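You operate a simulated robot arm through the tools that you are given. There is no shell and no other tool. Be economical: measure what you need, move in short steps, check, and stop when the job is done.

The job below is to be done with a simulated robot arm. You get a single attempt, and the scene is never put back.

TASK
Press the damp green notebook dry under the pink blotter.
Fine: both on the press tray, blotter on top, tray in, pointer at FIRM; leave it ten seconds and still pressed; no fingers under the plate.

The check looks at the end state, three seconds after you hand in, the way a careful person would. Anything else that was tipped, shoved, dropped, spilled or broken makes it a failure.

THE ROBOT
A 7-joint arm with a two-finger parallel gripper, fixed in place. Base frame: the origin is at the foot of the arm, x ahead of it, y to its left, z up; the work surface is at about z = 76. Units: cm, degrees, N and s.
With the tool pointing down near the work surface it reaches from about 20 to 68 cm from the base axis. Its first joint turns from -66.0 to 66.0 degrees. Payload 2.4 kg.
The TCP is the grasp point between the finger pads, 3 cm short of the fingertips. In the tool frame z runs along the fingers and y along their closing line. The gripper opens to 9.4 cm. The fingers are 2.8 cm wide and 1 cm thick; the gripper's body (5 by 9.6 cm) begins 5.5 cm behind the TCP.
Orientation is that of the tool frame in the base frame, as [roll, pitch, yaw] about the fixed x, y, z axes, in that order (R = Rz(yaw) Ry(pitch) Rx(roll)). With the fingers straight down and closing along the base's y, the tool's x points along the base's -x, its y along +y and its z along -z.

THE INTERFACE
- The arm moves only by the tool arm_command. Its argument "rows" is a list of rows, each a list of 7 numbers: the closure in counts, from 0 (fully open) to 255 (shut), then the shift along the tool's x, y, z in cm, then the turn, a rotation vector about the tool's x, y, z in degrees. In form: [[gripper, dx, dy, dz, wx, wy, wz], ...]. A call has 1 to 12 rows; each row shifts and turns the commanded pose from where the row before left it, along the tool's axes as they then stand. A row lasts 0.2 s, in which the tool goes at most 5 cm and 8.6 degrees; a call with a longer step from one row to the next is refused whole, and so is a gripper value outside its range. Where a pose cannot be reached the arm comes as near as it can. A force on the tool above 40 N (or 10 N above the force at the start of the call, whichever is more), or a blocked arm, ends the call early, and 0.2 s more pass. The fingers move at their own pace (about 15.3 cm/s each) and stop on an object; they squeeze with about 29 N. The grip force told is the motor's: it shows also when the fingers shut on nothing. Time passes only in rows, and 0.2 s behind the last, so rows that do not move let the fingers close. The reply holds the time, the measured pose of the TCP, the force on the tool along the base axes, the opening and the grip force, in the units named above and with some noise, with the torque about the TCP (base axes, N m) and any sound that the robot's microphone picked up.
- Cameras (640 x 400 px; columns grow to the right, rows downward): "scene" is fixed at [4.05, 47.06, 145.78]; the picture's right is [-0.75, -0.66, 0.00], its down [-0.28, 0.32, -0.90] and it looks along [0.59, -0.68, -0.43] (base axes); focal length 330 px, centre (320, 200). "wrist" rides on the gripper at [7.6, 1.4, -10.3] in the tool frame; the picture's right is [-0.18, 0.98, 0.00], its down [-0.75, -0.14, -0.64] and it looks along [-0.63, -0.12, 0.77] (tool axes); focal length 243 px, centre (320, 200). There is no depth. A picture from a camera that has moved, and an enlarged one, comes with that camera's place and axes in the base frame and with its lens.
- capture(camera): a new picture of that camera. No time passes.
- zoom(camera, box): a new picture of the part [left, top, right, bottom] of that camera's present view, enlarged. No time passes.
- close_job(): hands the job in; it is judged then, once.

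Go step by step. Nothing tells you positions but the pictures and the camera data: compare them with the known pose of the tool, close in by small moves and look again before you grip or let go. The budget is 120 turns and 84 pictures, counting those below and the enlarged ones. Unless the task says otherwise, let go and move clear before handing in, and close with one line.

The tools are called after "Request:" as a command line: name --pt "numbers of a row" for each row, then --argument value for the rest, lists and objects as JSON in quotes. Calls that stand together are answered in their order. arm_command: Moves the arm, as the interface text tells. Its arguments: {"type":"object","properties":{"rows":{"type":"array"}},"required":["rows"]} The other tools are called the same way: capture (camera) takes a picture; zoom (camera, box) takes an enlarged picture of a part of a camera's view; close_job () hands the job in.

At the start:

```text
time: 0.0
tcp_pos: [33.05, -26.01, 125.99]
tcp_rot: [180.0, 0.0, 180.0]
ft_force: [0.2, 0.2, 0.2]
torque: [0.0, 0.0, -0.02]
width: 9.41
finger_force: 0.1
```

scene: 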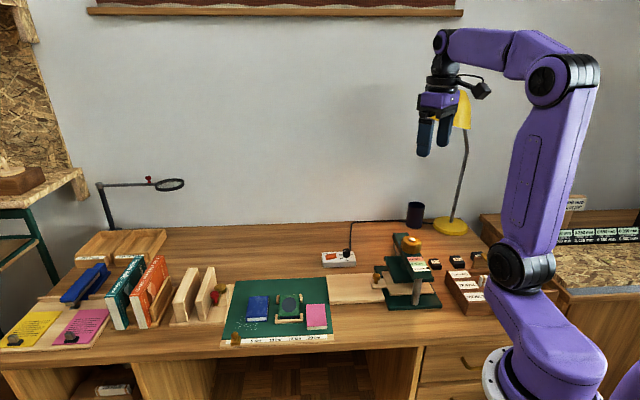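
wrist: 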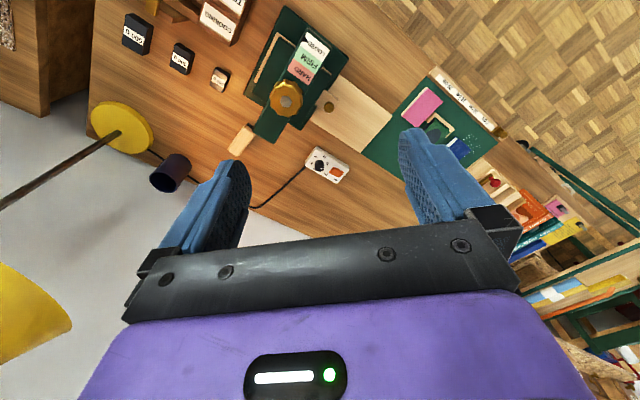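

I see a green mat with small books and a pink pad, and a press with a wheel on top to the right. I'll look closer at both.

Request:
zoom --camera "scene" --box '[210, 260, 350, 350]'

Request:
zoom --camera "scene" --box '[320, 220, 500, 330]'

Request:
zoom --camera "wrist" --box '[220, 0, 500, 180]'

```text
4.44 times, centred on (280, 305) of scene
camera zoom: at [4.05, 47.06, 145.78], right [-0.75, -0.66, 0.0], down [-0.28, 0.32, -0.9], along [0.59, -0.68, -0.43], focal length 1464 px, centre (498, -267)
```

zoom: 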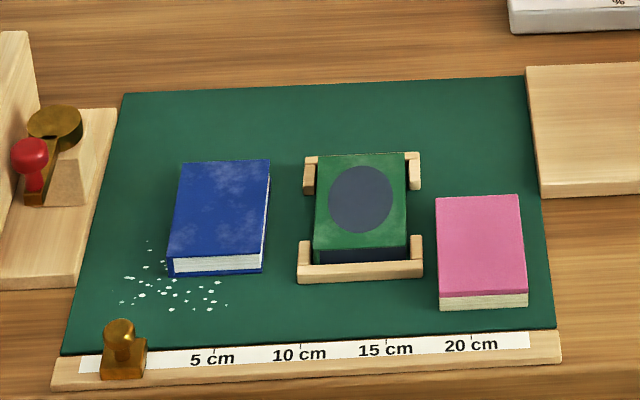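

```text
3.56 times, centred on (410, 275) of scene
camera zoom: at [4.05, 47.06, 145.78], right [-0.75, -0.66, 0.0], down [-0.28, 0.32, -0.9], along [0.59, -0.68, -0.43], focal length 1171 px, centre (0, -67)
```

zoom: 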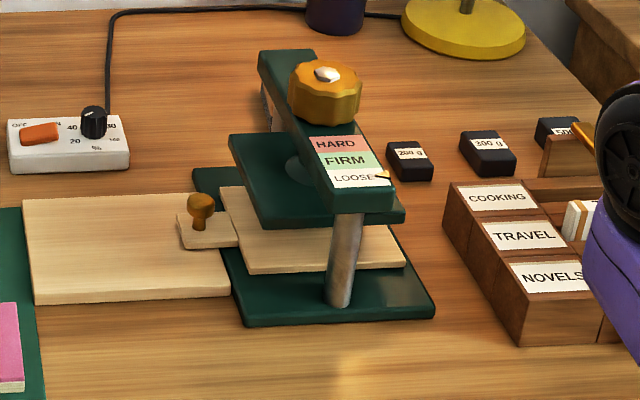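

```text
2.22 times, centred on (360, 90) of wrist
camera zoom: at [25.44, -24.58, 136.5], right [0.18, 0.98, 0.0], down [0.75, -0.14, 0.64], along [0.63, -0.12, -0.77], focal length 539 px, centre (231, 444)
```

zoom: 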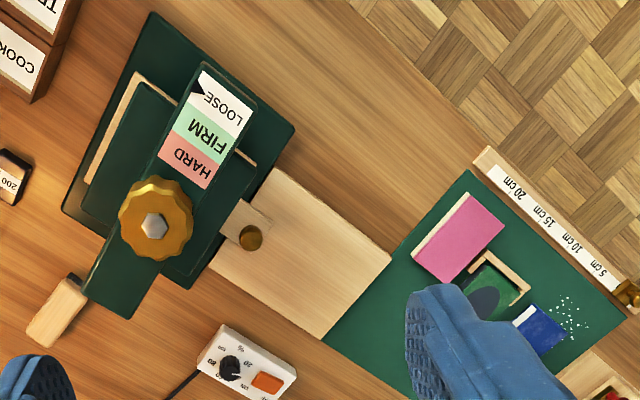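

The press has a tray with a small knob, a plate, a hand wheel and a LOOSE/FIRM/HARD pointer. I'll check the left side for another pink thing, and the details of the press.

Request:
zoom --camera "scene" --box '[0, 220, 240, 370]'

Request:
zoom --camera "scene" --box '[365, 228, 455, 318]'

Request:
zoom --camera "scene" --box '[265, 280, 345, 350]'

Request:
zoom --camera "wrist" --box '[220, 0, 360, 170]'

```text
2.67 times, centred on (120, 295) of scene
camera zoom: at [4.05, 47.06, 145.78], right [-0.75, -0.66, 0.0], down [-0.28, 0.32, -0.9], along [0.59, -0.68, -0.43], focal length 878 px, centre (853, -53)
```

zoom: 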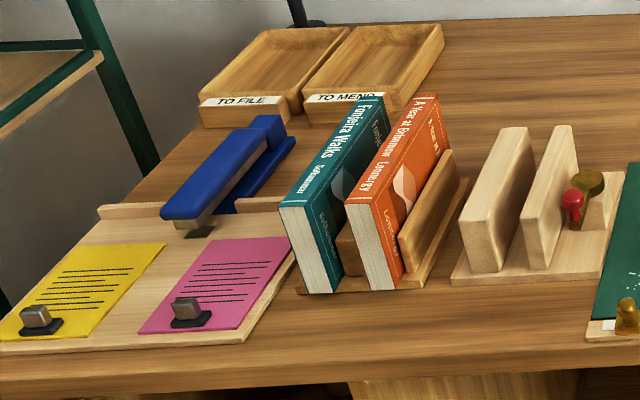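

```text
4.44 times, centred on (410, 273) of scene
camera zoom: at [4.05, 47.06, 145.78], right [-0.75, -0.66, 0.0], down [-0.28, 0.32, -0.9], along [0.59, -0.68, -0.43], focal length 1464 px, centre (-80, -124)
```

zoom: 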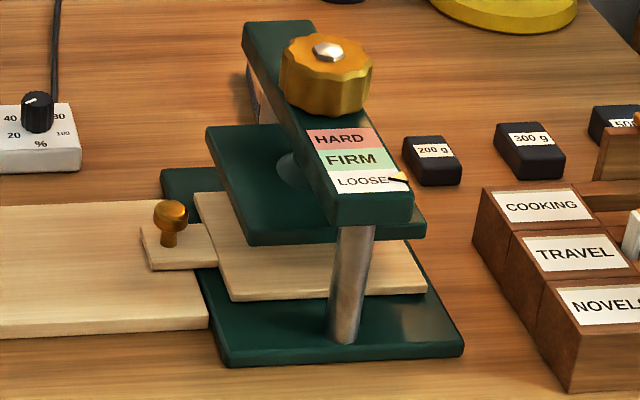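

```text
5.71 times, centred on (305, 315) of scene
camera zoom: at [4.05, 47.06, 145.78], right [-0.75, -0.66, 0.0], down [-0.28, 0.32, -0.9], along [0.59, -0.68, -0.43], focal length 1883 px, centre (406, -457)
```

zoom: 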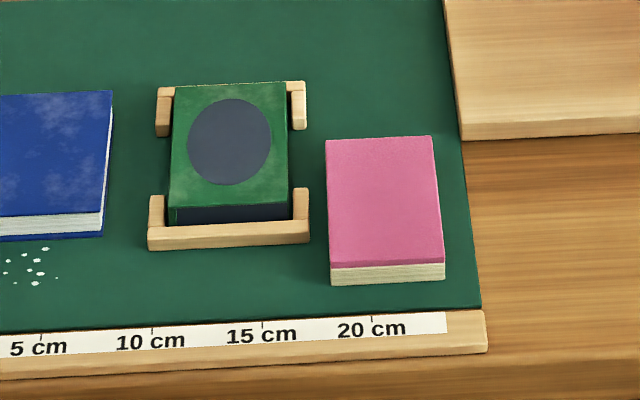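

```text
2.35 times, centred on (290, 85) of wrist
camera zoom: at [25.44, -24.58, 136.5], right [0.18, 0.98, 0.0], down [0.75, -0.14, 0.64], along [0.63, -0.12, -0.77], focal length 571 px, centre (391, 471)
```

zoom: 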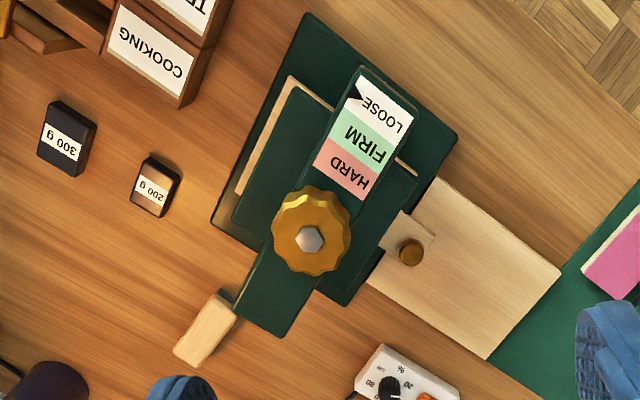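

The wheel is at about (37.6, -32.8, 94) and the tray knob at about (44.7, -26.2, 80). The desk is turned about 45°, so I turn the tool to match and hover high over the knob.

Request:
arm_command --pt "0 0 0 0 0 0 7.5" --pt "0 0 0 0 0 0 7.5" --pt "0 0 0 0 0 0 7.5" --pt "0 0 0 0 0 0 7.5" --pt "0 0 0 0 0 0 7.5" --pt "0 0 0 0 0 0 7.5" --pt "0 -1.4 1.35 3.67 0 0 0" --pt "0 -1.4 1.35 3.67 0 0 0" --pt "0 -1.4 1.35 3.67 0 0 0" --pt "0 -1.4 1.35 3.67 0 0 0" --pt "0 -1.4 1.35 3.67 0 0 0" --pt "0 -1.4 1.35 3.67 0 0 0"

Request:
capture --camera "wrist"

Request:
capture --camera "scene"

```text
time: 2.6
tcp_pos: [44.49, -26.24, 104.09]
tcp_rot: [-180.0, 0.0, 135.0]
ft_force: [0.2, -0.1, -0.1]
torque: [0.02, 0.0, -0.02]
width: 9.38
finger_force: 0.2
```

```text
74 pictures are left
camera wrist: at [40.27, -19.91, 114.41], right [0.83, 0.56, 0.0], down [0.43, -0.63, 0.64], along [0.36, -0.53, -0.77], focal length 243 px, centre (320, 200)
```

wrist: 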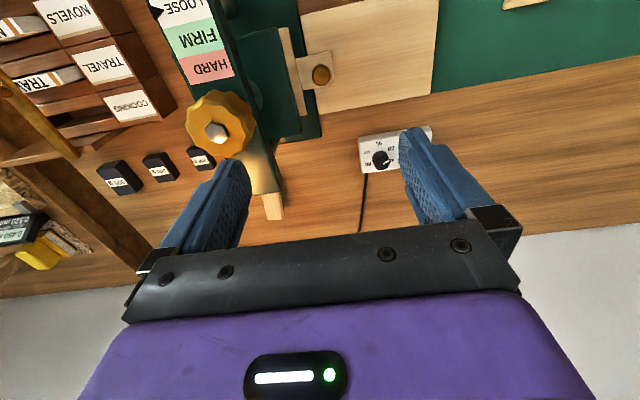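

```text
73 pictures are left
```

scene: 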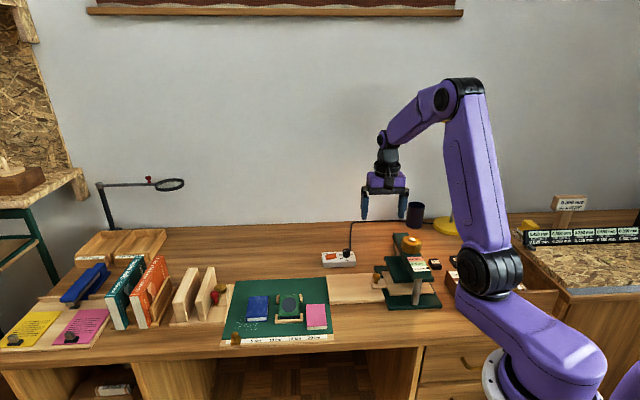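

The knob estimate holds at (44.7, -26.2). I'll zoom in for the heights and the exact angle.

Request:
zoom --camera "wrist" --box '[160, 0, 460, 190]'

Request:
zoom --camera "scene" --box '[360, 225, 450, 315]'

```text
2.11 times, centred on (310, 95) of wrist
camera zoom: at [40.27, -19.91, 114.41], right [0.83, 0.56, 0.0], down [0.43, -0.63, 0.64], along [0.36, -0.53, -0.77], focal length 511 px, centre (341, 421)
```

zoom: 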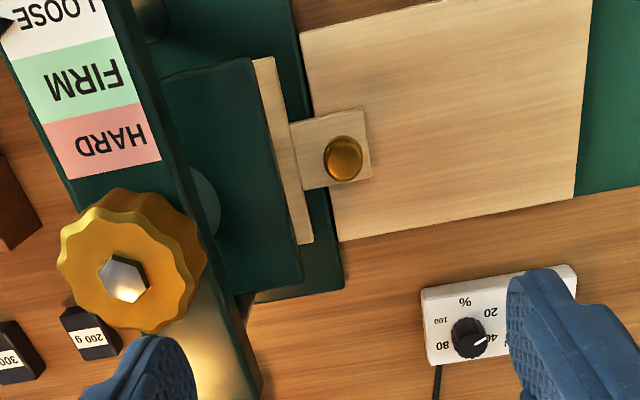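

```text
4.44 times, centred on (405, 270) of scene
camera zoom: at [4.05, 47.06, 145.78], right [-0.75, -0.66, 0.0], down [-0.28, 0.32, -0.9], along [0.59, -0.68, -0.43], focal length 1464 px, centre (-58, -111)
```

zoom: 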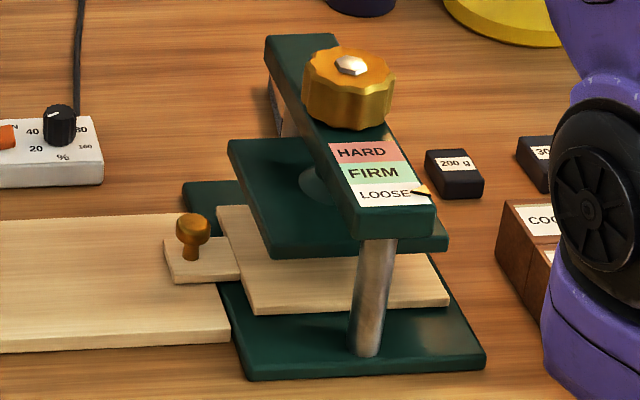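

The desk axes are at 45° and the tool already matches them. I go down over the knob with the fingers half closed, then look.

Request:
arm_command --pt "157 -0.14 0.14 3 0 0 0" --pt "157 0 0 4 0 0 0" --pt "157 0 0 4 0 0 0" --pt "157 0 0 4 0 0 0" --pt "157 0 0 3.5 0 0 0" --pt "157 0 0 0 0 0 0"

Request:
capture --camera "wrist"

Request:
zoom --camera "scene" --box '[340, 215, 460, 315]'

```text
time: 4.0
tcp_pos: [44.78, -26.43, 85.53]
tcp_rot: [-180.0, 0.0, 135.0]
ft_force: [-0.3, -0.5, 0.8]
torque: [-0.01, 0.01, 0.01]
width: 3.61
finger_force: 0.1
```

```text
70 pictures are left
camera wrist: at [40.44, -19.96, 95.8], right [0.83, 0.56, 0.0], down [0.43, -0.63, 0.64], along [0.36, -0.53, -0.77], focal length 243 px, centre (320, 200)
```

wrist: 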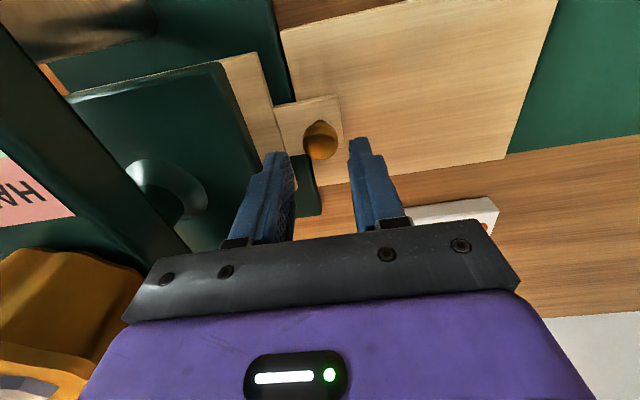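

```text
4.00 times, centred on (400, 265) of scene
camera zoom: at [4.05, 47.06, 145.78], right [-0.75, -0.66, 0.0], down [-0.28, 0.32, -0.9], along [0.59, -0.68, -0.43], focal length 1318 px, centre (0, -60)
```

zoom: 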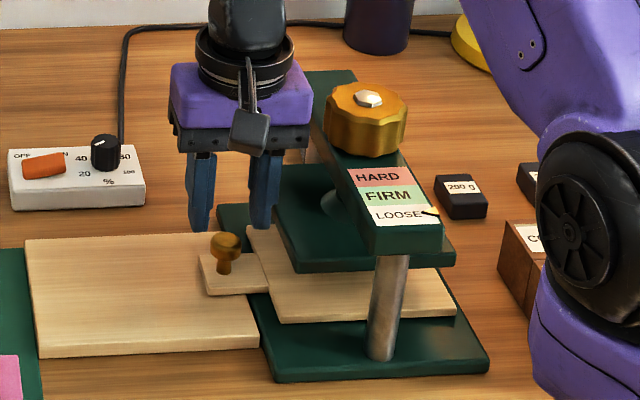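

The knob is centred between the fingers. I lower and close on it.

Request:
arm_command --pt "157 0 0 2 0 0 0" --pt "157 0 0 1.9 0 0 0" --pt "255 0 0 0 0 0 0" --pt "255 0 0 0 0 0 0"

Request:
zoom --camera "scene" --box '[340, 215, 460, 315]'

```text
time: 5.0
tcp_pos: [44.69, -26.2, 81.71]
tcp_rot: [-179.9, 0.1, 135.1]
ft_force: [2.2, 11.1, 20.6]
torque: [0.41, 0.2, 0.06]
width: 2.31
finger_force: 45.5
```

```text
4.00 times, centred on (400, 265) of scene
camera zoom: at [4.03, 47.11, 145.77], right [-0.75, -0.66, 0.0], down [-0.28, 0.32, -0.9], along [0.59, -0.68, -0.43], focal length 1318 px, centre (0, -60)
```

zoom: 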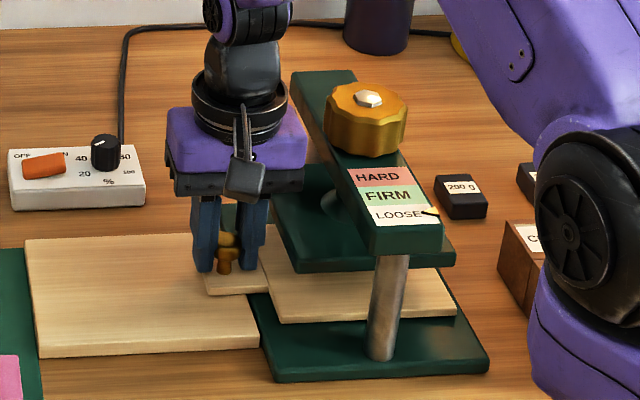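

The knob is gripped, with some upward contact on the fingertips. I ease up slightly and pull the tray out along +L (tool y).

Request:
arm_command --pt "255 0 0 -0.2 0 0 0" --pt "255 0 0.5 0 0 0 0" --pt "255 0 0.8 0 0 0 0" --pt "255 0 0.8 0 0 0 0" --pt "255 0 0 0 0 0 0"

Request:
zoom --camera "scene" --box '[340, 215, 460, 315]'

```text
time: 5.9
tcp_pos: [45.81, -25.05, 81.74]
tcp_rot: [180.0, -0.1, 134.8]
ft_force: [3.1, -1.8, -8.5]
torque: [-0.08, -0.08, 0.01]
width: 2.32
finger_force: 45.2
stopped in row 4: the force on the tool passed its limit at 42 N (the readings are from after the stop); the commanded pose is now the measured one
```

```text
4.00 times, centred on (400, 265) of scene
camera zoom: at [4.07, 47.05, 145.78], right [-0.75, -0.66, 0.0], down [-0.28, 0.32, -0.9], along [0.59, -0.68, -0.43], focal length 1318 px, centre (0, -60)
```

zoom: 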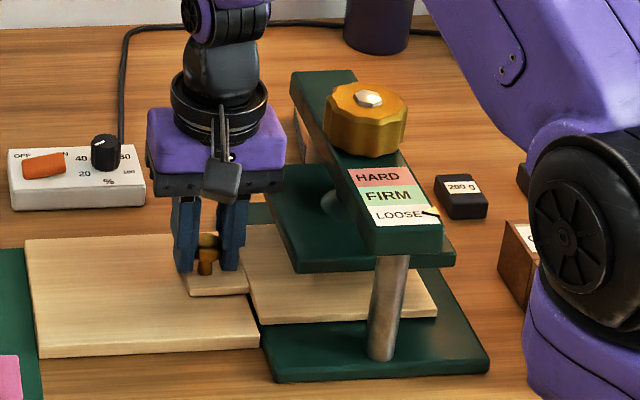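

The tray slides, but the pull was a bit brisk. I continue in gentler steps.

Request:
arm_command --pt "255 0 0.2 0 0 0 0" --pt "255 0 0.4 0 0 0 0" --pt "255 0 0.4 0 0 0 0" --pt "255 0 0.4 0 0 0 0" --pt "255 0 0.4 0 0 0 0" --pt "255 0 0.4 0 0 0 0" --pt "255 0 0.4 0 0 0 0" --pt "255 0 0.4 0 0 0 0"

```text
time: 7.7
tcp_pos: [47.89, -23.01, 81.72]
tcp_rot: [180.0, -0.1, 134.8]
ft_force: [0.4, -1.0, -15.8]
torque: [-0.67, -0.72, -0.04]
width: 2.3
finger_force: 45.2
```

That works, with the tray 4.5 cm out. I keep pulling.

Request:
arm_command --pt "255 0 0.2 0.07 0 0 0" --pt "255 0 0.4 0 0 0 0" --pt "255 0 0.4 0 0 0 0" --pt "255 0 0.4 0 0 0 0" --pt "255 0 0.4 0 0 0 0" --pt "255 0 0.4 0 0 0 0" --pt "255 0 0.4 0 0 0 0" --pt "255 0 0.4 0 0 0 0" --pt "255 0 0.4 0 0 0 0" --pt "255 0 0.4 0 0 0 0" --pt "255 0 0.4 0 0 0 0" --pt "255 0 0.2 0 0 0 0"

Request:
zoom --camera "scene" --box '[330, 215, 460, 320]'

```text
time: 10.3
tcp_pos: [51.04, -19.84, 81.76]
tcp_rot: [-179.9, -0.2, 134.8]
ft_force: [-5.4, 2.8, 7.7]
torque: [-0.01, -0.02, -0.04]
width: 2.32
finger_force: 45.3
```

```text
3.81 times, centred on (395, 268) of scene
camera zoom: at [4.03, 47.07, 145.78], right [-0.75, -0.66, 0.0], down [-0.28, 0.32, -0.9], along [0.59, -0.68, -0.43], focal length 1255 px, centre (34, -57)
```

zoom: 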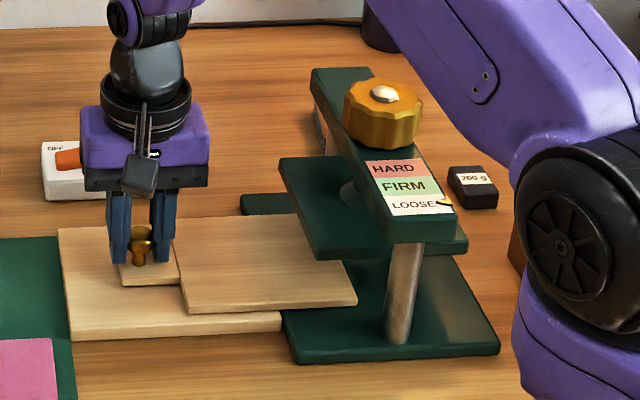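

The tray is 9 cm out. I pull 3 cm more.

Request:
arm_command --pt "255 0 0.2 0 0 0 0" --pt "255 0 0.4 0 0 0 0" --pt "255 0 0.4 0 0 0 0" --pt "255 0 0.4 0 0 0 0" --pt "255 0 0.4 0 0 0 0" --pt "255 0 0.4 0 0 0 0" --pt "255 0 0.4 0 0 0 0" --pt "255 0 0.4 0 0 0 0"

Request:
zoom --camera "scene" --box '[330, 215, 460, 320]'

```text
time: 12.1
tcp_pos: [53.23, -17.81, 81.7]
tcp_rot: [-180.0, -0.1, 134.8]
ft_force: [-6.1, 5.1, 22.3]
torque: [-0.16, -0.18, -0.02]
width: 2.29
finger_force: 44.8
```

```text
3.81 times, centred on (395, 268) of scene
camera zoom: at [4.0, 47.09, 145.77], right [-0.75, -0.66, 0.0], down [-0.28, 0.32, -0.9], along [0.59, -0.68, -0.43], focal length 1255 px, centre (34, -57)
```

zoom: 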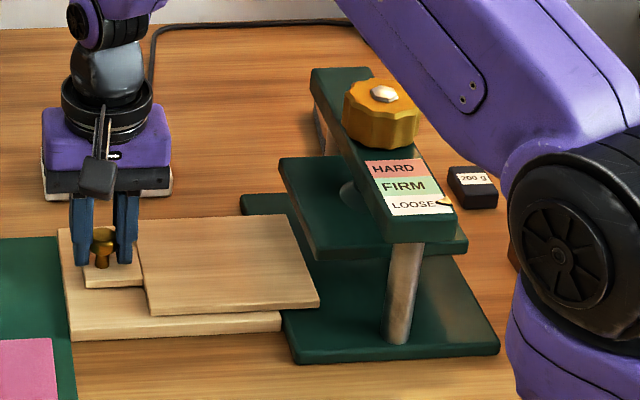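

The tray now clears the plate. I release gently and rise.

Request:
arm_command --pt "157 0 0 -0.2 0 0 0" --pt "157 0 0 0 0 0 0" --pt "157 0 0 -3 0 0 0" --pt "157 0 0 -4 0 0 0" --pt "157 0 0 -4 0 0 0" --pt "157 0 0 -4 0 0 0" --pt "157 0 0 -3 0 0 0"

Request:
capture --camera "wrist"

Request:
zoom --camera "scene" --box '[220, 220, 460, 350]'

```text
time: 13.7
tcp_pos: [53.05, -17.74, 99.92]
tcp_rot: [-179.9, -0.2, 134.7]
ft_force: [-0.9, -0.1, 0.4]
torque: [-0.03, 0.05, -0.03]
width: 3.58
finger_force: 0.1
```

```text
64 pictures are left
camera wrist: at [48.85, -11.38, 110.37], right [0.83, 0.56, 0.0], down [0.43, -0.64, 0.64], along [0.36, -0.53, -0.77], focal length 243 px, centre (320, 200)
```

wrist: 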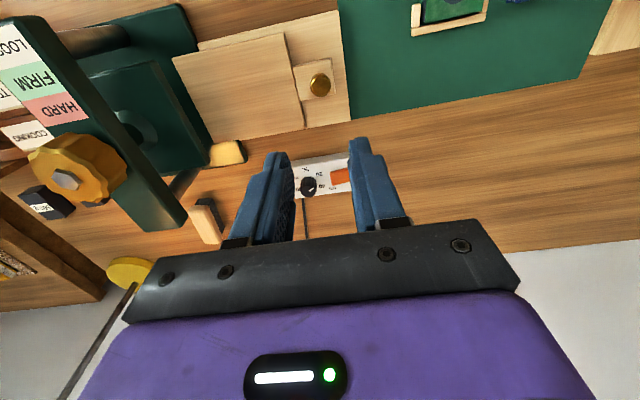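

```text
2.67 times, centred on (340, 285) of scene
camera zoom: at [4.05, 47.06, 145.78], right [-0.75, -0.66, 0.0], down [-0.28, 0.32, -0.9], along [0.59, -0.68, -0.43], focal length 878 px, centre (267, -27)
```

zoom: 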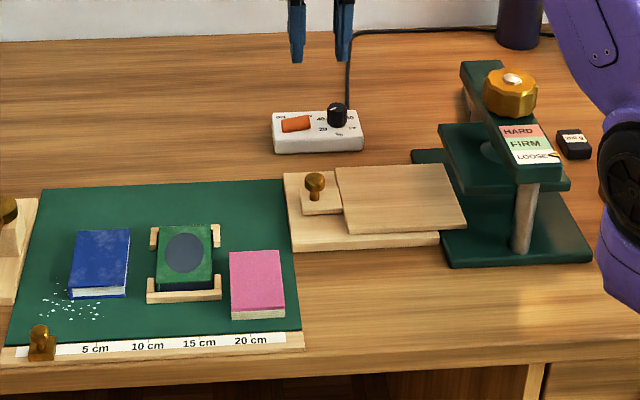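

The tray is out and everything else looks undisturbed. I move over the green notebook, about (57.6, -1.4), staying high.

Request:
arm_command --pt "0 2.08 3.7 0 0 0 0.1" --pt "0 2.08 3.7 0 0 0 0" --pt "0 2.08 3.7 0 0 0 0" --pt "0 2.08 3.7 0 0 0 0" --pt "0 0 0 0 0 0 0"

Request:
capture --camera "wrist"

Request:
zoom --camera "wrist" --box '[210, 0, 430, 190]'

```text
time: 14.9
tcp_pos: [57.71, -1.5, 99.96]
tcp_rot: [-180.0, -0.2, 134.6]
ft_force: [0.7, 1.1, -0.2]
torque: [0.0, -0.02, 0.05]
width: 9.4
finger_force: 0.0
```

```text
62 pictures are left
camera wrist: at [53.55, 5.02, 110.32], right [0.83, 0.56, 0.0], down [0.43, -0.64, 0.64], along [0.36, -0.53, -0.77], focal length 243 px, centre (320, 200)
```

wrist: 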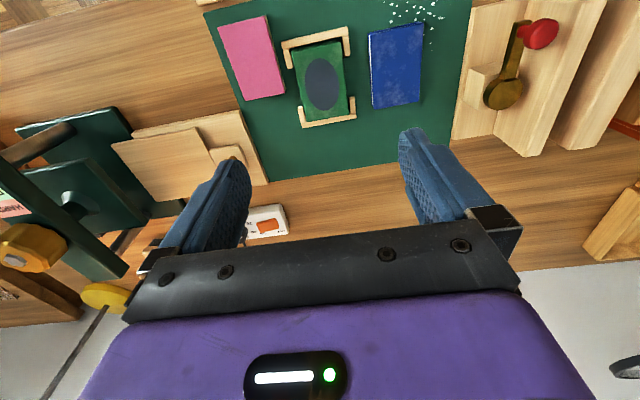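

```text
2.11 times, centred on (320, 95) of wrist
camera zoom: at [53.55, 5.02, 110.32], right [0.83, 0.56, 0.0], down [0.43, -0.64, 0.64], along [0.36, -0.53, -0.77], focal length 511 px, centre (320, 421)
```

zoom: 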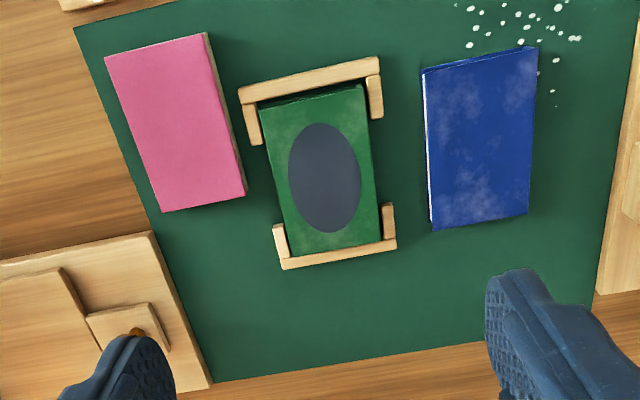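

The green notebook sits in a low cradle centred at about (58.5, -1.65), 5.4 × 8.6 cm, and the pink pad is close beside it. I narrow the opening to 6.3 cm, centre, go lower and look again.

Request:
arm_command --pt "84 -0.67 0.46 4 0 0 0" --pt "84 0 0 4 0 0 0" --pt "84 0 0 4 0 0 0" --pt "84 0 0 3 0 0 0" --pt "84 0 0 0 0 0 -0.3"

Request:
capture --camera "wrist"

Request:
zoom --camera "scene" --box '[245, 265, 345, 345]'

```text
time: 16.1
tcp_pos: [58.58, -1.79, 84.91]
tcp_rot: [180.0, -0.1, 135.0]
ft_force: [1.1, 0.1, 0.3]
torque: [0.03, -0.01, -0.02]
width: 6.29
finger_force: 0.0
```

```text
60 pictures are left
camera wrist: at [54.3, 4.63, 95.28], right [0.83, 0.56, 0.0], down [0.43, -0.63, 0.64], along [0.36, -0.53, -0.77], focal length 243 px, centre (320, 200)
```

wrist: 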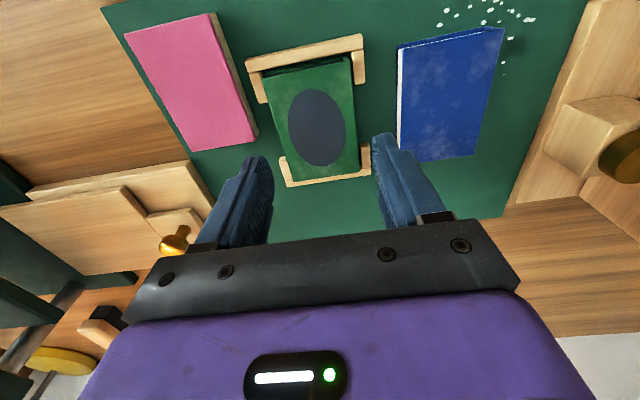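

```text
5.00 times, centred on (295, 305) of scene
camera zoom: at [4.05, 47.06, 145.78], right [-0.75, -0.66, 0.0], down [-0.28, 0.32, -0.9], along [0.59, -0.68, -0.43], focal length 1647 px, centre (445, -325)
```

zoom: 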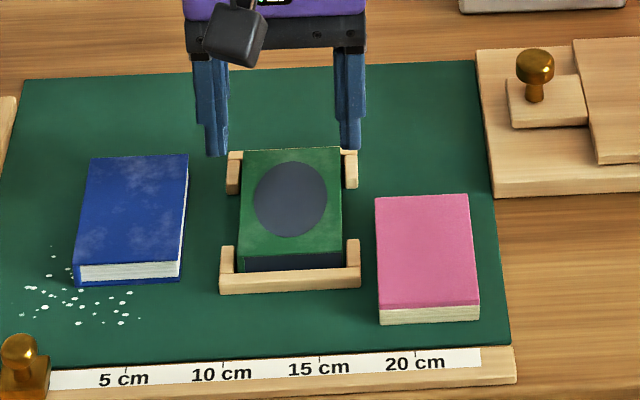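

Clearances look fine: about 1 cm to the pink pad and 2 cm to the blue. I'll zoom to centre the fingers in the gap between the posts.

Request:
zoom --camera "wrist" --box '[220, 20, 420, 200]'

```text
2.22 times, centred on (320, 110) of wrist
camera zoom: at [54.3, 4.63, 95.28], right [0.83, 0.56, 0.0], down [0.43, -0.63, 0.64], along [0.36, -0.53, -0.77], focal length 539 px, centre (320, 400)
```

zoom: 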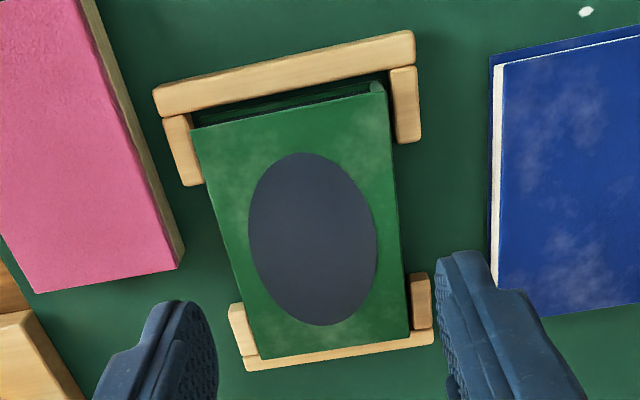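

The gap is centred about 0.4 cm nearer the front than the tool. I shift, open to 6.6 cm and lower.

Request:
arm_command --pt "76 0.38 -0.05 0 0 0 0" --pt "76 0 0 1.2 0 0 0" --pt "76 0 0 1.2 0 0 0" --pt "76 0 0 0.8 0 0 0" --pt "76 0 0 0.8 0 0 0" --pt "76 0 0 0.7 0 0 0" --pt "76 0 0 0 0 0 0"

Request:
zoom --camera "wrist" --box '[200, 20, 440, 230]'

Request:
zoom --camera "scene" --box '[245, 265, 345, 345]'

```text
time: 17.7
tcp_pos: [58.17, -1.37, 80.29]
tcp_rot: [179.9, -0.2, 135.0]
ft_force: [0.4, -0.3, 0.3]
torque: [-0.03, 0.0, -0.02]
width: 6.57
finger_force: 0.0
```

```text
1.90 times, centred on (320, 125) of wrist
camera zoom: at [53.94, 5.0, 90.55], right [0.83, 0.56, 0.0], down [0.43, -0.63, 0.64], along [0.36, -0.53, -0.77], focal length 462 px, centre (320, 343)
```

zoom: 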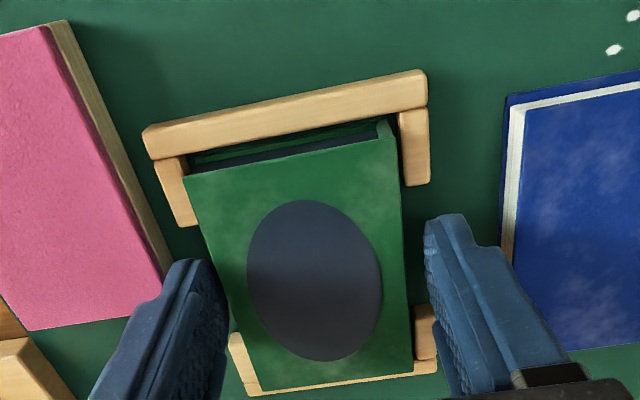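

```text
5.00 times, centred on (295, 305) of scene
camera zoom: at [4.05, 47.06, 145.78], right [-0.75, -0.66, 0.0], down [-0.28, 0.32, -0.9], along [0.59, -0.68, -0.43], focal length 1647 px, centre (445, -325)
```

zoom: 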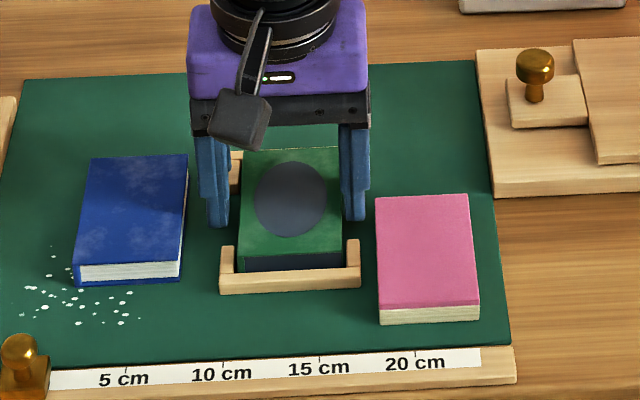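

The fingers straddle the notebook without touching anything. I lower half a centimetre, close, and lift a little.

Request:
arm_command --pt "76 0 0 0.45 0 0 0" --pt "255 0 0 0 0 0 0" --pt "255 0 0 0 0 0 0" --pt "255 0 0 0 0 0 0"

```text
time: 18.7
tcp_pos: [58.23, -1.31, 79.69]
tcp_rot: [-179.9, -0.2, 134.9]
ft_force: [-4.7, 0.2, 6.6]
torque: [0.02, 0.2, 0.0]
width: 5.68
finger_force: 29.5
```

Request:
arm_command --pt "255 0 0 -0.5 0 0 0" --pt "255 0 0 -1 0 0 0" --pt "255 0 0 -1.5 0 0 0" --pt "255 0 0 -2 0 0 0" --pt "255 0 0 -3 0 0 0" --pt "255 0 0 -3 0 0 0"

Request:
capture --camera "wrist"

Request:
zoom --camera "scene" --box '[220, 220, 460, 350]'

```text
time: 20.1
tcp_pos: [58.34, -1.32, 90.71]
tcp_rot: [-179.9, -0.2, 135.0]
ft_force: [-0.3, -0.7, -0.8]
torque: [-0.01, 0.01, 0.03]
width: 5.69
finger_force: 28.8
```

```text
55 pictures are left
camera wrist: at [54.07, 5.01, 101.09], right [0.83, 0.56, 0.0], down [0.44, -0.63, 0.64], along [0.36, -0.53, -0.77], focal length 243 px, centre (320, 200)
```

wrist: 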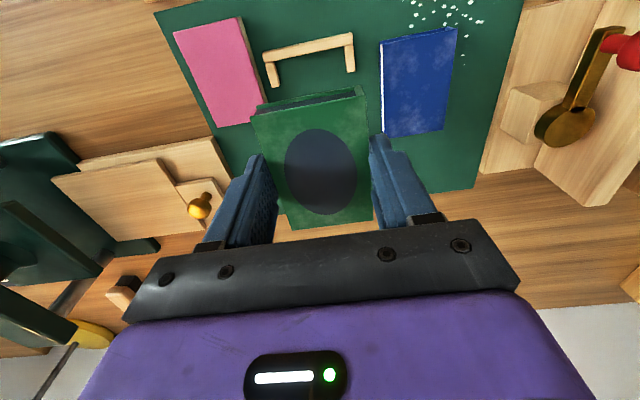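

```text
2.67 times, centred on (340, 285) of scene
camera zoom: at [4.05, 47.06, 145.78], right [-0.75, -0.66, 0.0], down [-0.28, 0.32, -0.9], along [0.59, -0.68, -0.43], focal length 878 px, centre (267, -27)
```

zoom: 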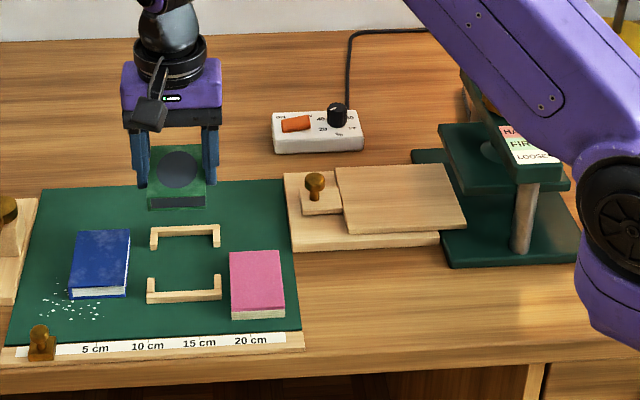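

The notebook is held. I carry it over the tray, whose centre is at about L 15.4, D 50.1.

Request:
arm_command --pt "255 -1.05 -3.55 -0.3 0 0 0" --pt "255 -1.05 -3.55 0 0 0 0" --pt "255 -1.05 -3.55 0 0 0 0" --pt "255 -1.06 -3.55 0 0 0 0" --pt "255 -1.06 -3.55 0 0 0 0" --pt "255 -1.06 -3.55 0 0 0 0" --pt "255 -1.06 -3.55 0 0 0 0" --pt "255 0 0 0 0 0 0"

Request:
capture --camera "wrist"

Request:
zoom --camera "scene" --box '[320, 215, 450, 315]'

```text
time: 21.9
tcp_pos: [45.78, -24.19, 90.94]
tcp_rot: [-179.9, -0.4, 135.1]
ft_force: [0.1, 0.8, -1.4]
torque: [0.0, -0.01, -0.02]
width: 5.7
finger_force: 29.6
```

```text
53 pictures are left
camera wrist: at [41.57, -17.89, 101.29], right [0.83, 0.56, 0.0], down [0.43, -0.63, 0.64], along [0.36, -0.53, -0.77], focal length 243 px, centre (320, 200)
```

wrist: 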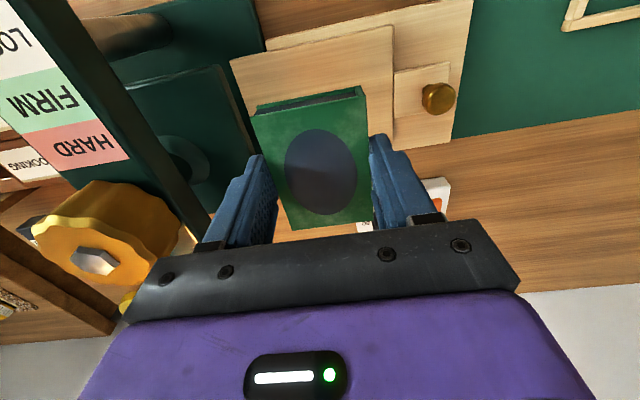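

```text
4.00 times, centred on (385, 265) of scene
camera zoom: at [4.06, 47.06, 145.78], right [-0.75, -0.66, 0.0], down [-0.28, 0.32, -0.9], along [0.59, -0.68, -0.43], focal length 1318 px, centre (60, -60)
```

zoom: 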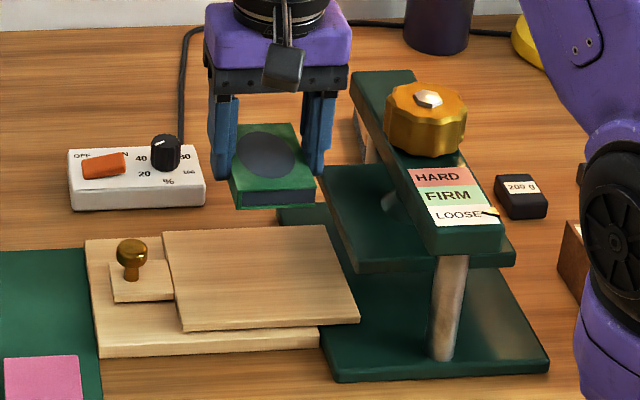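

The notebook lines up over the tray. I lower it to just above, then in small steps until contact.

Request:
arm_command --pt "255 0 0 3 0 0 0" --pt "255 0 0 3 0 0 0" --pt "255 0 0 2 0 0 0" --pt "255 0 0 0.5 0 0 0" --pt "255 0 0 0.2 0 0 0" --pt "255 0 0 0.2 0 0 0" --pt "255 0 0 0 0 0 0"

Request:
zoom --camera "scene" --box '[320, 215, 450, 315]'

Request:
capture --camera "wrist"

```text
time: 23.5
tcp_pos: [45.89, -24.19, 82.1]
tcp_rot: [179.9, 0.0, 135.0]
ft_force: [0.0, 0.0, -1.1]
torque: [-0.02, -0.02, 0.03]
width: 5.69
finger_force: 28.7
```

```text
4.00 times, centred on (385, 265) of scene
camera zoom: at [4.05, 47.06, 145.78], right [-0.75, -0.66, 0.0], down [-0.28, 0.32, -0.9], along [0.59, -0.68, -0.43], focal length 1318 px, centre (60, -60)
```

zoom: 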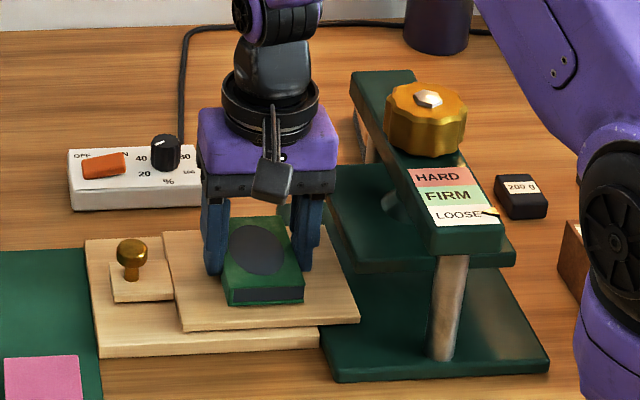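

```text
50 pictures are left
camera wrist: at [41.66, -17.81, 92.45], right [0.83, 0.56, 0.0], down [0.43, -0.63, 0.64], along [0.36, -0.53, -0.77], focal length 243 px, centre (320, 200)
```

wrist: 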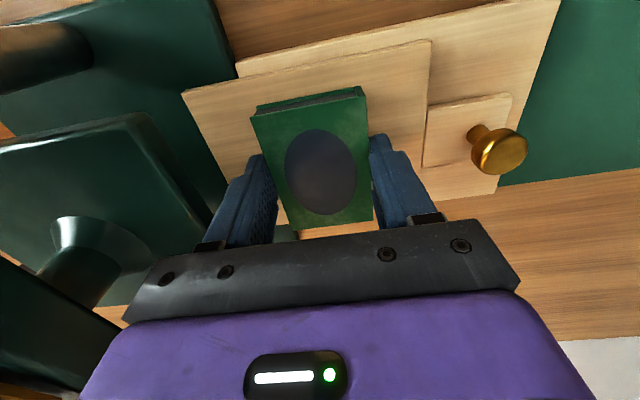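

It's almost down and well placed on the tray. I go down in small steps until it touches.

Request:
arm_command --pt "255 0 0 0.2 0 0 0" --pt "255 0 0 0.2 0 0 0" --pt "255 0 0 0 0 0 0"

```text
time: 24.3
tcp_pos: [45.96, -24.18, 81.74]
tcp_rot: [180.0, -0.1, 135.0]
ft_force: [-1.6, 1.4, 8.1]
torque: [0.16, 0.19, 0.0]
width: 5.7
finger_force: 28.8
```

Contact. I release with a limited opening and rise straight up.

Request:
arm_command --pt "70 0 0 0 0 0 0" --pt "70 0 0 0 0 0 0" --pt "70 0 0 -1.5 0 0 0" --pt "70 0 0 -3 0 0 0" --pt "70 0 0 -4 0 0 0" --pt "70 0 0 -4 0 0 0" --pt "70 0 0 -4 0 0 0"

Request:
zoom --camera "wrist" --box '[150, 0, 450, 190]'

Request:
zoom --camera "scene" --box '[320, 215, 450, 315]'

```text
time: 25.9
tcp_pos: [45.76, -24.1, 98.4]
tcp_rot: [-179.9, -0.2, 135.0]
ft_force: [-0.3, 0.8, 0.4]
torque: [0.03, -0.01, 0.0]
width: 6.82
finger_force: 0.1
```

```text
2.11 times, centred on (300, 95) of wrist
camera zoom: at [41.6, -17.76, 108.7], right [0.83, 0.56, 0.0], down [0.44, -0.63, 0.64], along [0.36, -0.53, -0.77], focal length 511 px, centre (362, 421)
```

zoom: 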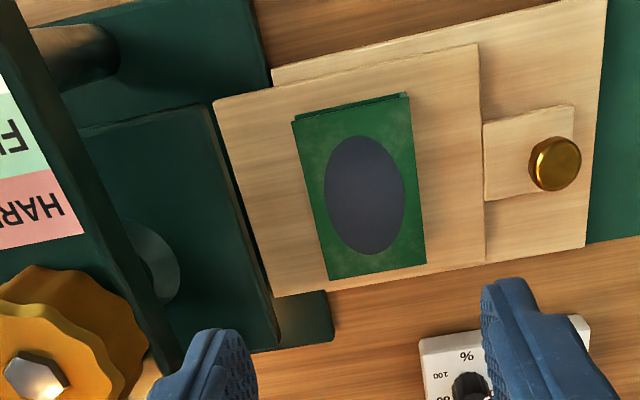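

```text
4.00 times, centred on (385, 265) of scene
camera zoom: at [4.05, 47.06, 145.78], right [-0.75, -0.66, 0.0], down [-0.28, 0.32, -0.9], along [0.59, -0.68, -0.43], focal length 1318 px, centre (60, -60)
```

zoom: 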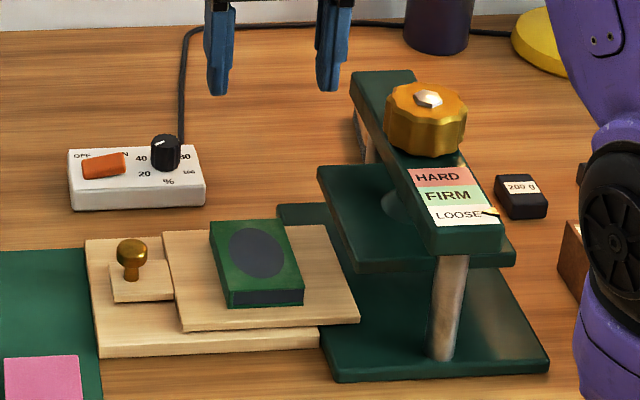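

The notebook lies square on the tray. The pink pad (centre about (50.4, -4.1), 5.4 × 8.1) has the cradle too close on its long side, so I'll grip it by its ends. For that I turn the tool 90°, then move over.

Request:
arm_command --pt "20 0 0 -0.2 0 0 8.18" --pt "20 0 0 0 0 0 8.18" --pt "20 0 0 0 0 0 8.18" --pt "20 0 0 0 0 0 8.18" --pt "20 0 0 0 0 0 8.18" --pt "20 0 0 0 0 0 8.18" --pt "20 0 0 0 0 0 8.18" --pt "20 0 0 0 0 0 8.18" --pt "20 0 0 0 0 0 8.18" --pt "20 0 0 0 0 0 8.18" --pt "20 0 0 0 0 0 8.18"

Request:
arm_command --pt "0 2.9 -1.82 0 0 0 0" --pt "0 2.9 -1.82 0 0 0 0" --pt "0 2.9 -1.82 0 0 0 0" --pt "0 2.9 -1.82 0 0 0 0" --pt "0 2.9 -1.82 0 0 0 0" --pt "0 2.9 -1.82 0 0 0 0" --pt "0 0 0 0 0 0 0"

Request:
capture --camera "wrist"

Request:
capture --camera "scene"

```text
time: 28.3
tcp_pos: [45.98, -24.37, 98.52]
tcp_rot: [-179.8, 0.2, 44.9]
ft_force: [-0.4, -0.1, -0.2]
torque: [0.01, -0.02, 0.0]
width: 8.67
finger_force: 0.1
```

```text
time: 29.9
tcp_pos: [50.77, -3.95, 98.55]
tcp_rot: [-179.8, 0.0, 44.9]
ft_force: [-0.5, 0.5, 0.5]
torque: [0.0, -0.01, -0.01]
width: 9.41
finger_force: 0.1
```

```text
47 pictures are left
camera wrist: at [57.34, 0.32, 108.7], right [0.56, -0.83, 0.0], down [-0.63, -0.43, 0.64], along [-0.53, -0.36, -0.77], focal length 243 px, centre (320, 200)
```

wrist: 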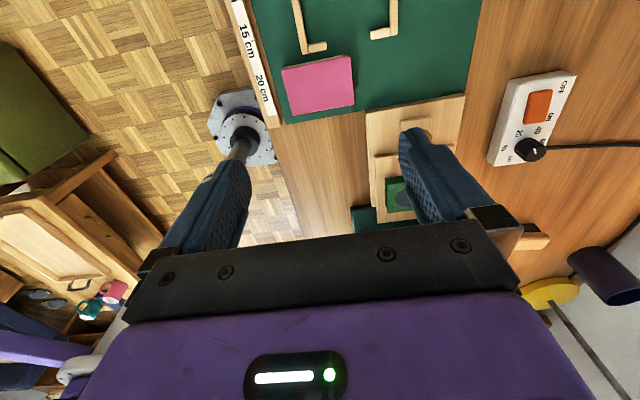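

```text
46 pictures are left
```

scene: 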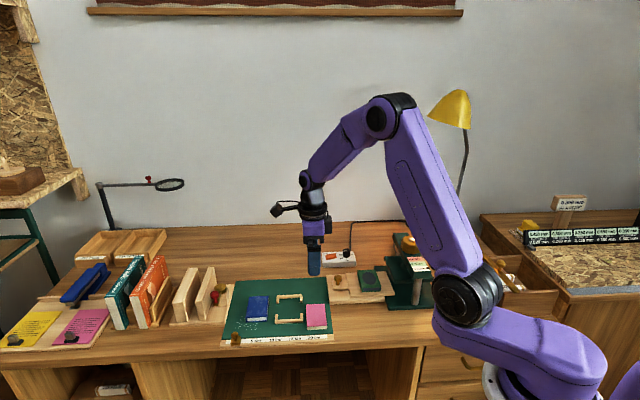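

I'm over the pink pad with the tool turned. I'll zoom to locate it.

Request:
zoom --camera "wrist" --box '[220, 0, 460, 150]'

```text
2.67 times, centred on (340, 75) of wrist
camera zoom: at [57.34, 0.32, 108.7], right [0.56, -0.83, 0.0], down [-0.63, -0.43, 0.64], along [-0.53, -0.36, -0.77], focal length 647 px, centre (267, 533)
```

zoom: 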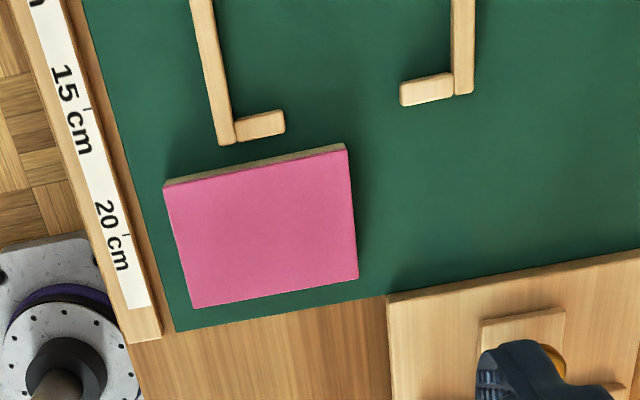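

The pink centre is at about (50.4, -4.2). I set the opening to 8.9 cm, correct the position and lower partway.

Request:
arm_command --pt "14 -0.4 -0.05 4 0 0 0" --pt "14 0 0 4 0 0 0" --pt "14 0 0 4 0 0 0" --pt "14 0 0 2.5 0 0 0" --pt "14 0 0 0 0 0 0"

Request:
capture --camera "wrist"

Request:
zoom --camera "scene" --box '[265, 265, 365, 345]'

```text
time: 31.1
tcp_pos: [50.14, -4.49, 83.78]
tcp_rot: [-179.8, 0.0, 44.9]
ft_force: [0.3, 0.3, 0.3]
torque: [-0.01, -0.03, 0.01]
width: 8.9
finger_force: 0.0
```

```text
44 pictures are left
camera wrist: at [56.7, -0.13, 94.19], right [0.57, -0.82, 0.0], down [-0.63, -0.43, 0.64], along [-0.53, -0.36, -0.77], focal length 243 px, centre (320, 200)
```

wrist: 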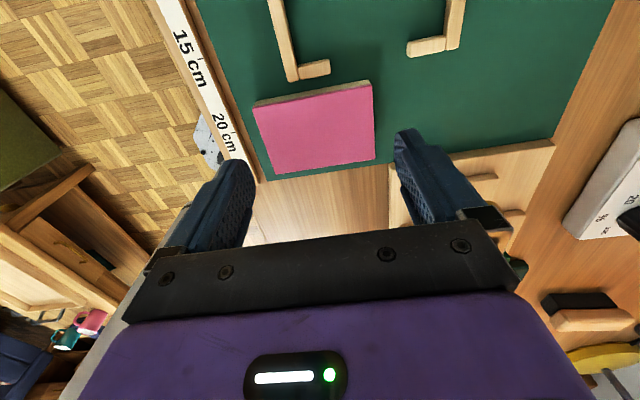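

```text
5.00 times, centred on (315, 305) of scene
camera zoom: at [4.05, 47.06, 145.78], right [-0.75, -0.66, 0.0], down [-0.28, 0.32, -0.9], along [0.59, -0.68, -0.43], focal length 1647 px, centre (345, -325)
```

zoom: 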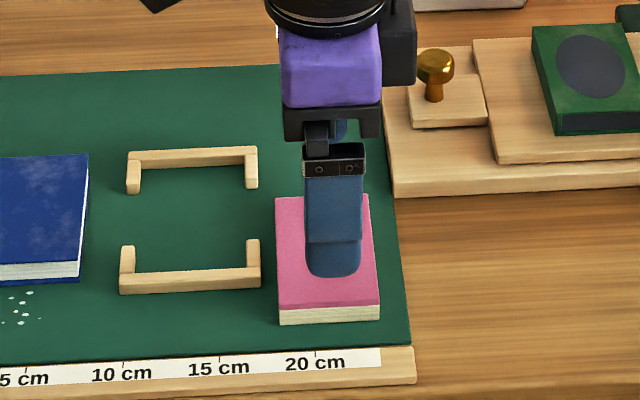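

Centred within about 0.3 cm. I shift, lower to the mat and check that the fingers clear before closing.

Request:
arm_command --pt "14 0.3 0.05 1 0 0 0" --pt "14 0 0 1 0 0 0" --pt "14 0 0 0.8 0 0 0" --pt "14 0 0 0.6 0 0 0" --pt "14 0 0 0.4 0 0 0" --pt "14 0 0 0 0 0 0"

Request:
zoom --camera "scene" --box '[265, 265, 365, 345]'

Request:
capture --camera "wrist"

```text
time: 32.5
tcp_pos: [50.42, -4.35, 80.06]
tcp_rot: [-179.9, 0.0, 45.0]
ft_force: [0.1, 0.1, 1.1]
torque: [0.0, -0.02, 0.01]
width: 8.88
finger_force: 0.0
```

```text
5.00 times, centred on (315, 305) of scene
camera zoom: at [4.05, 47.06, 145.78], right [-0.75, -0.66, 0.0], down [-0.28, 0.32, -0.9], along [0.59, -0.68, -0.43], focal length 1647 px, centre (345, -325)
```

zoom: 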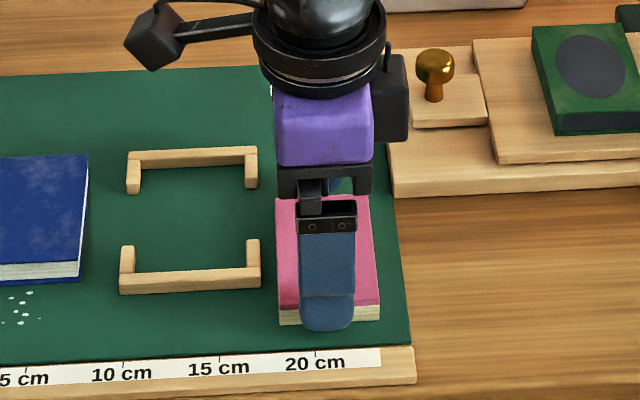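

```text
41 pictures are left
camera wrist: at [56.99, 0.09, 90.42], right [0.57, -0.82, 0.0], down [-0.63, -0.43, 0.64], along [-0.53, -0.36, -0.77], focal length 243 px, centre (320, 200)
```

wrist: 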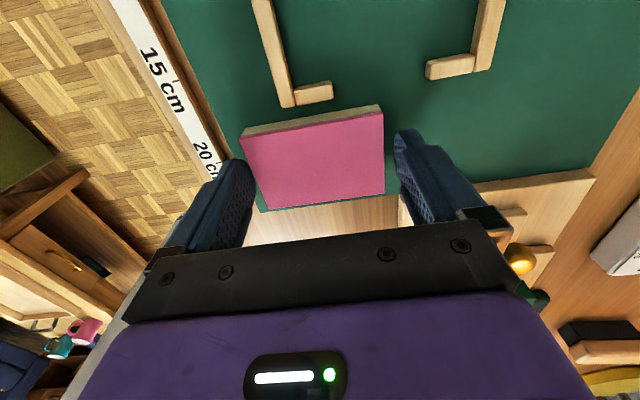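

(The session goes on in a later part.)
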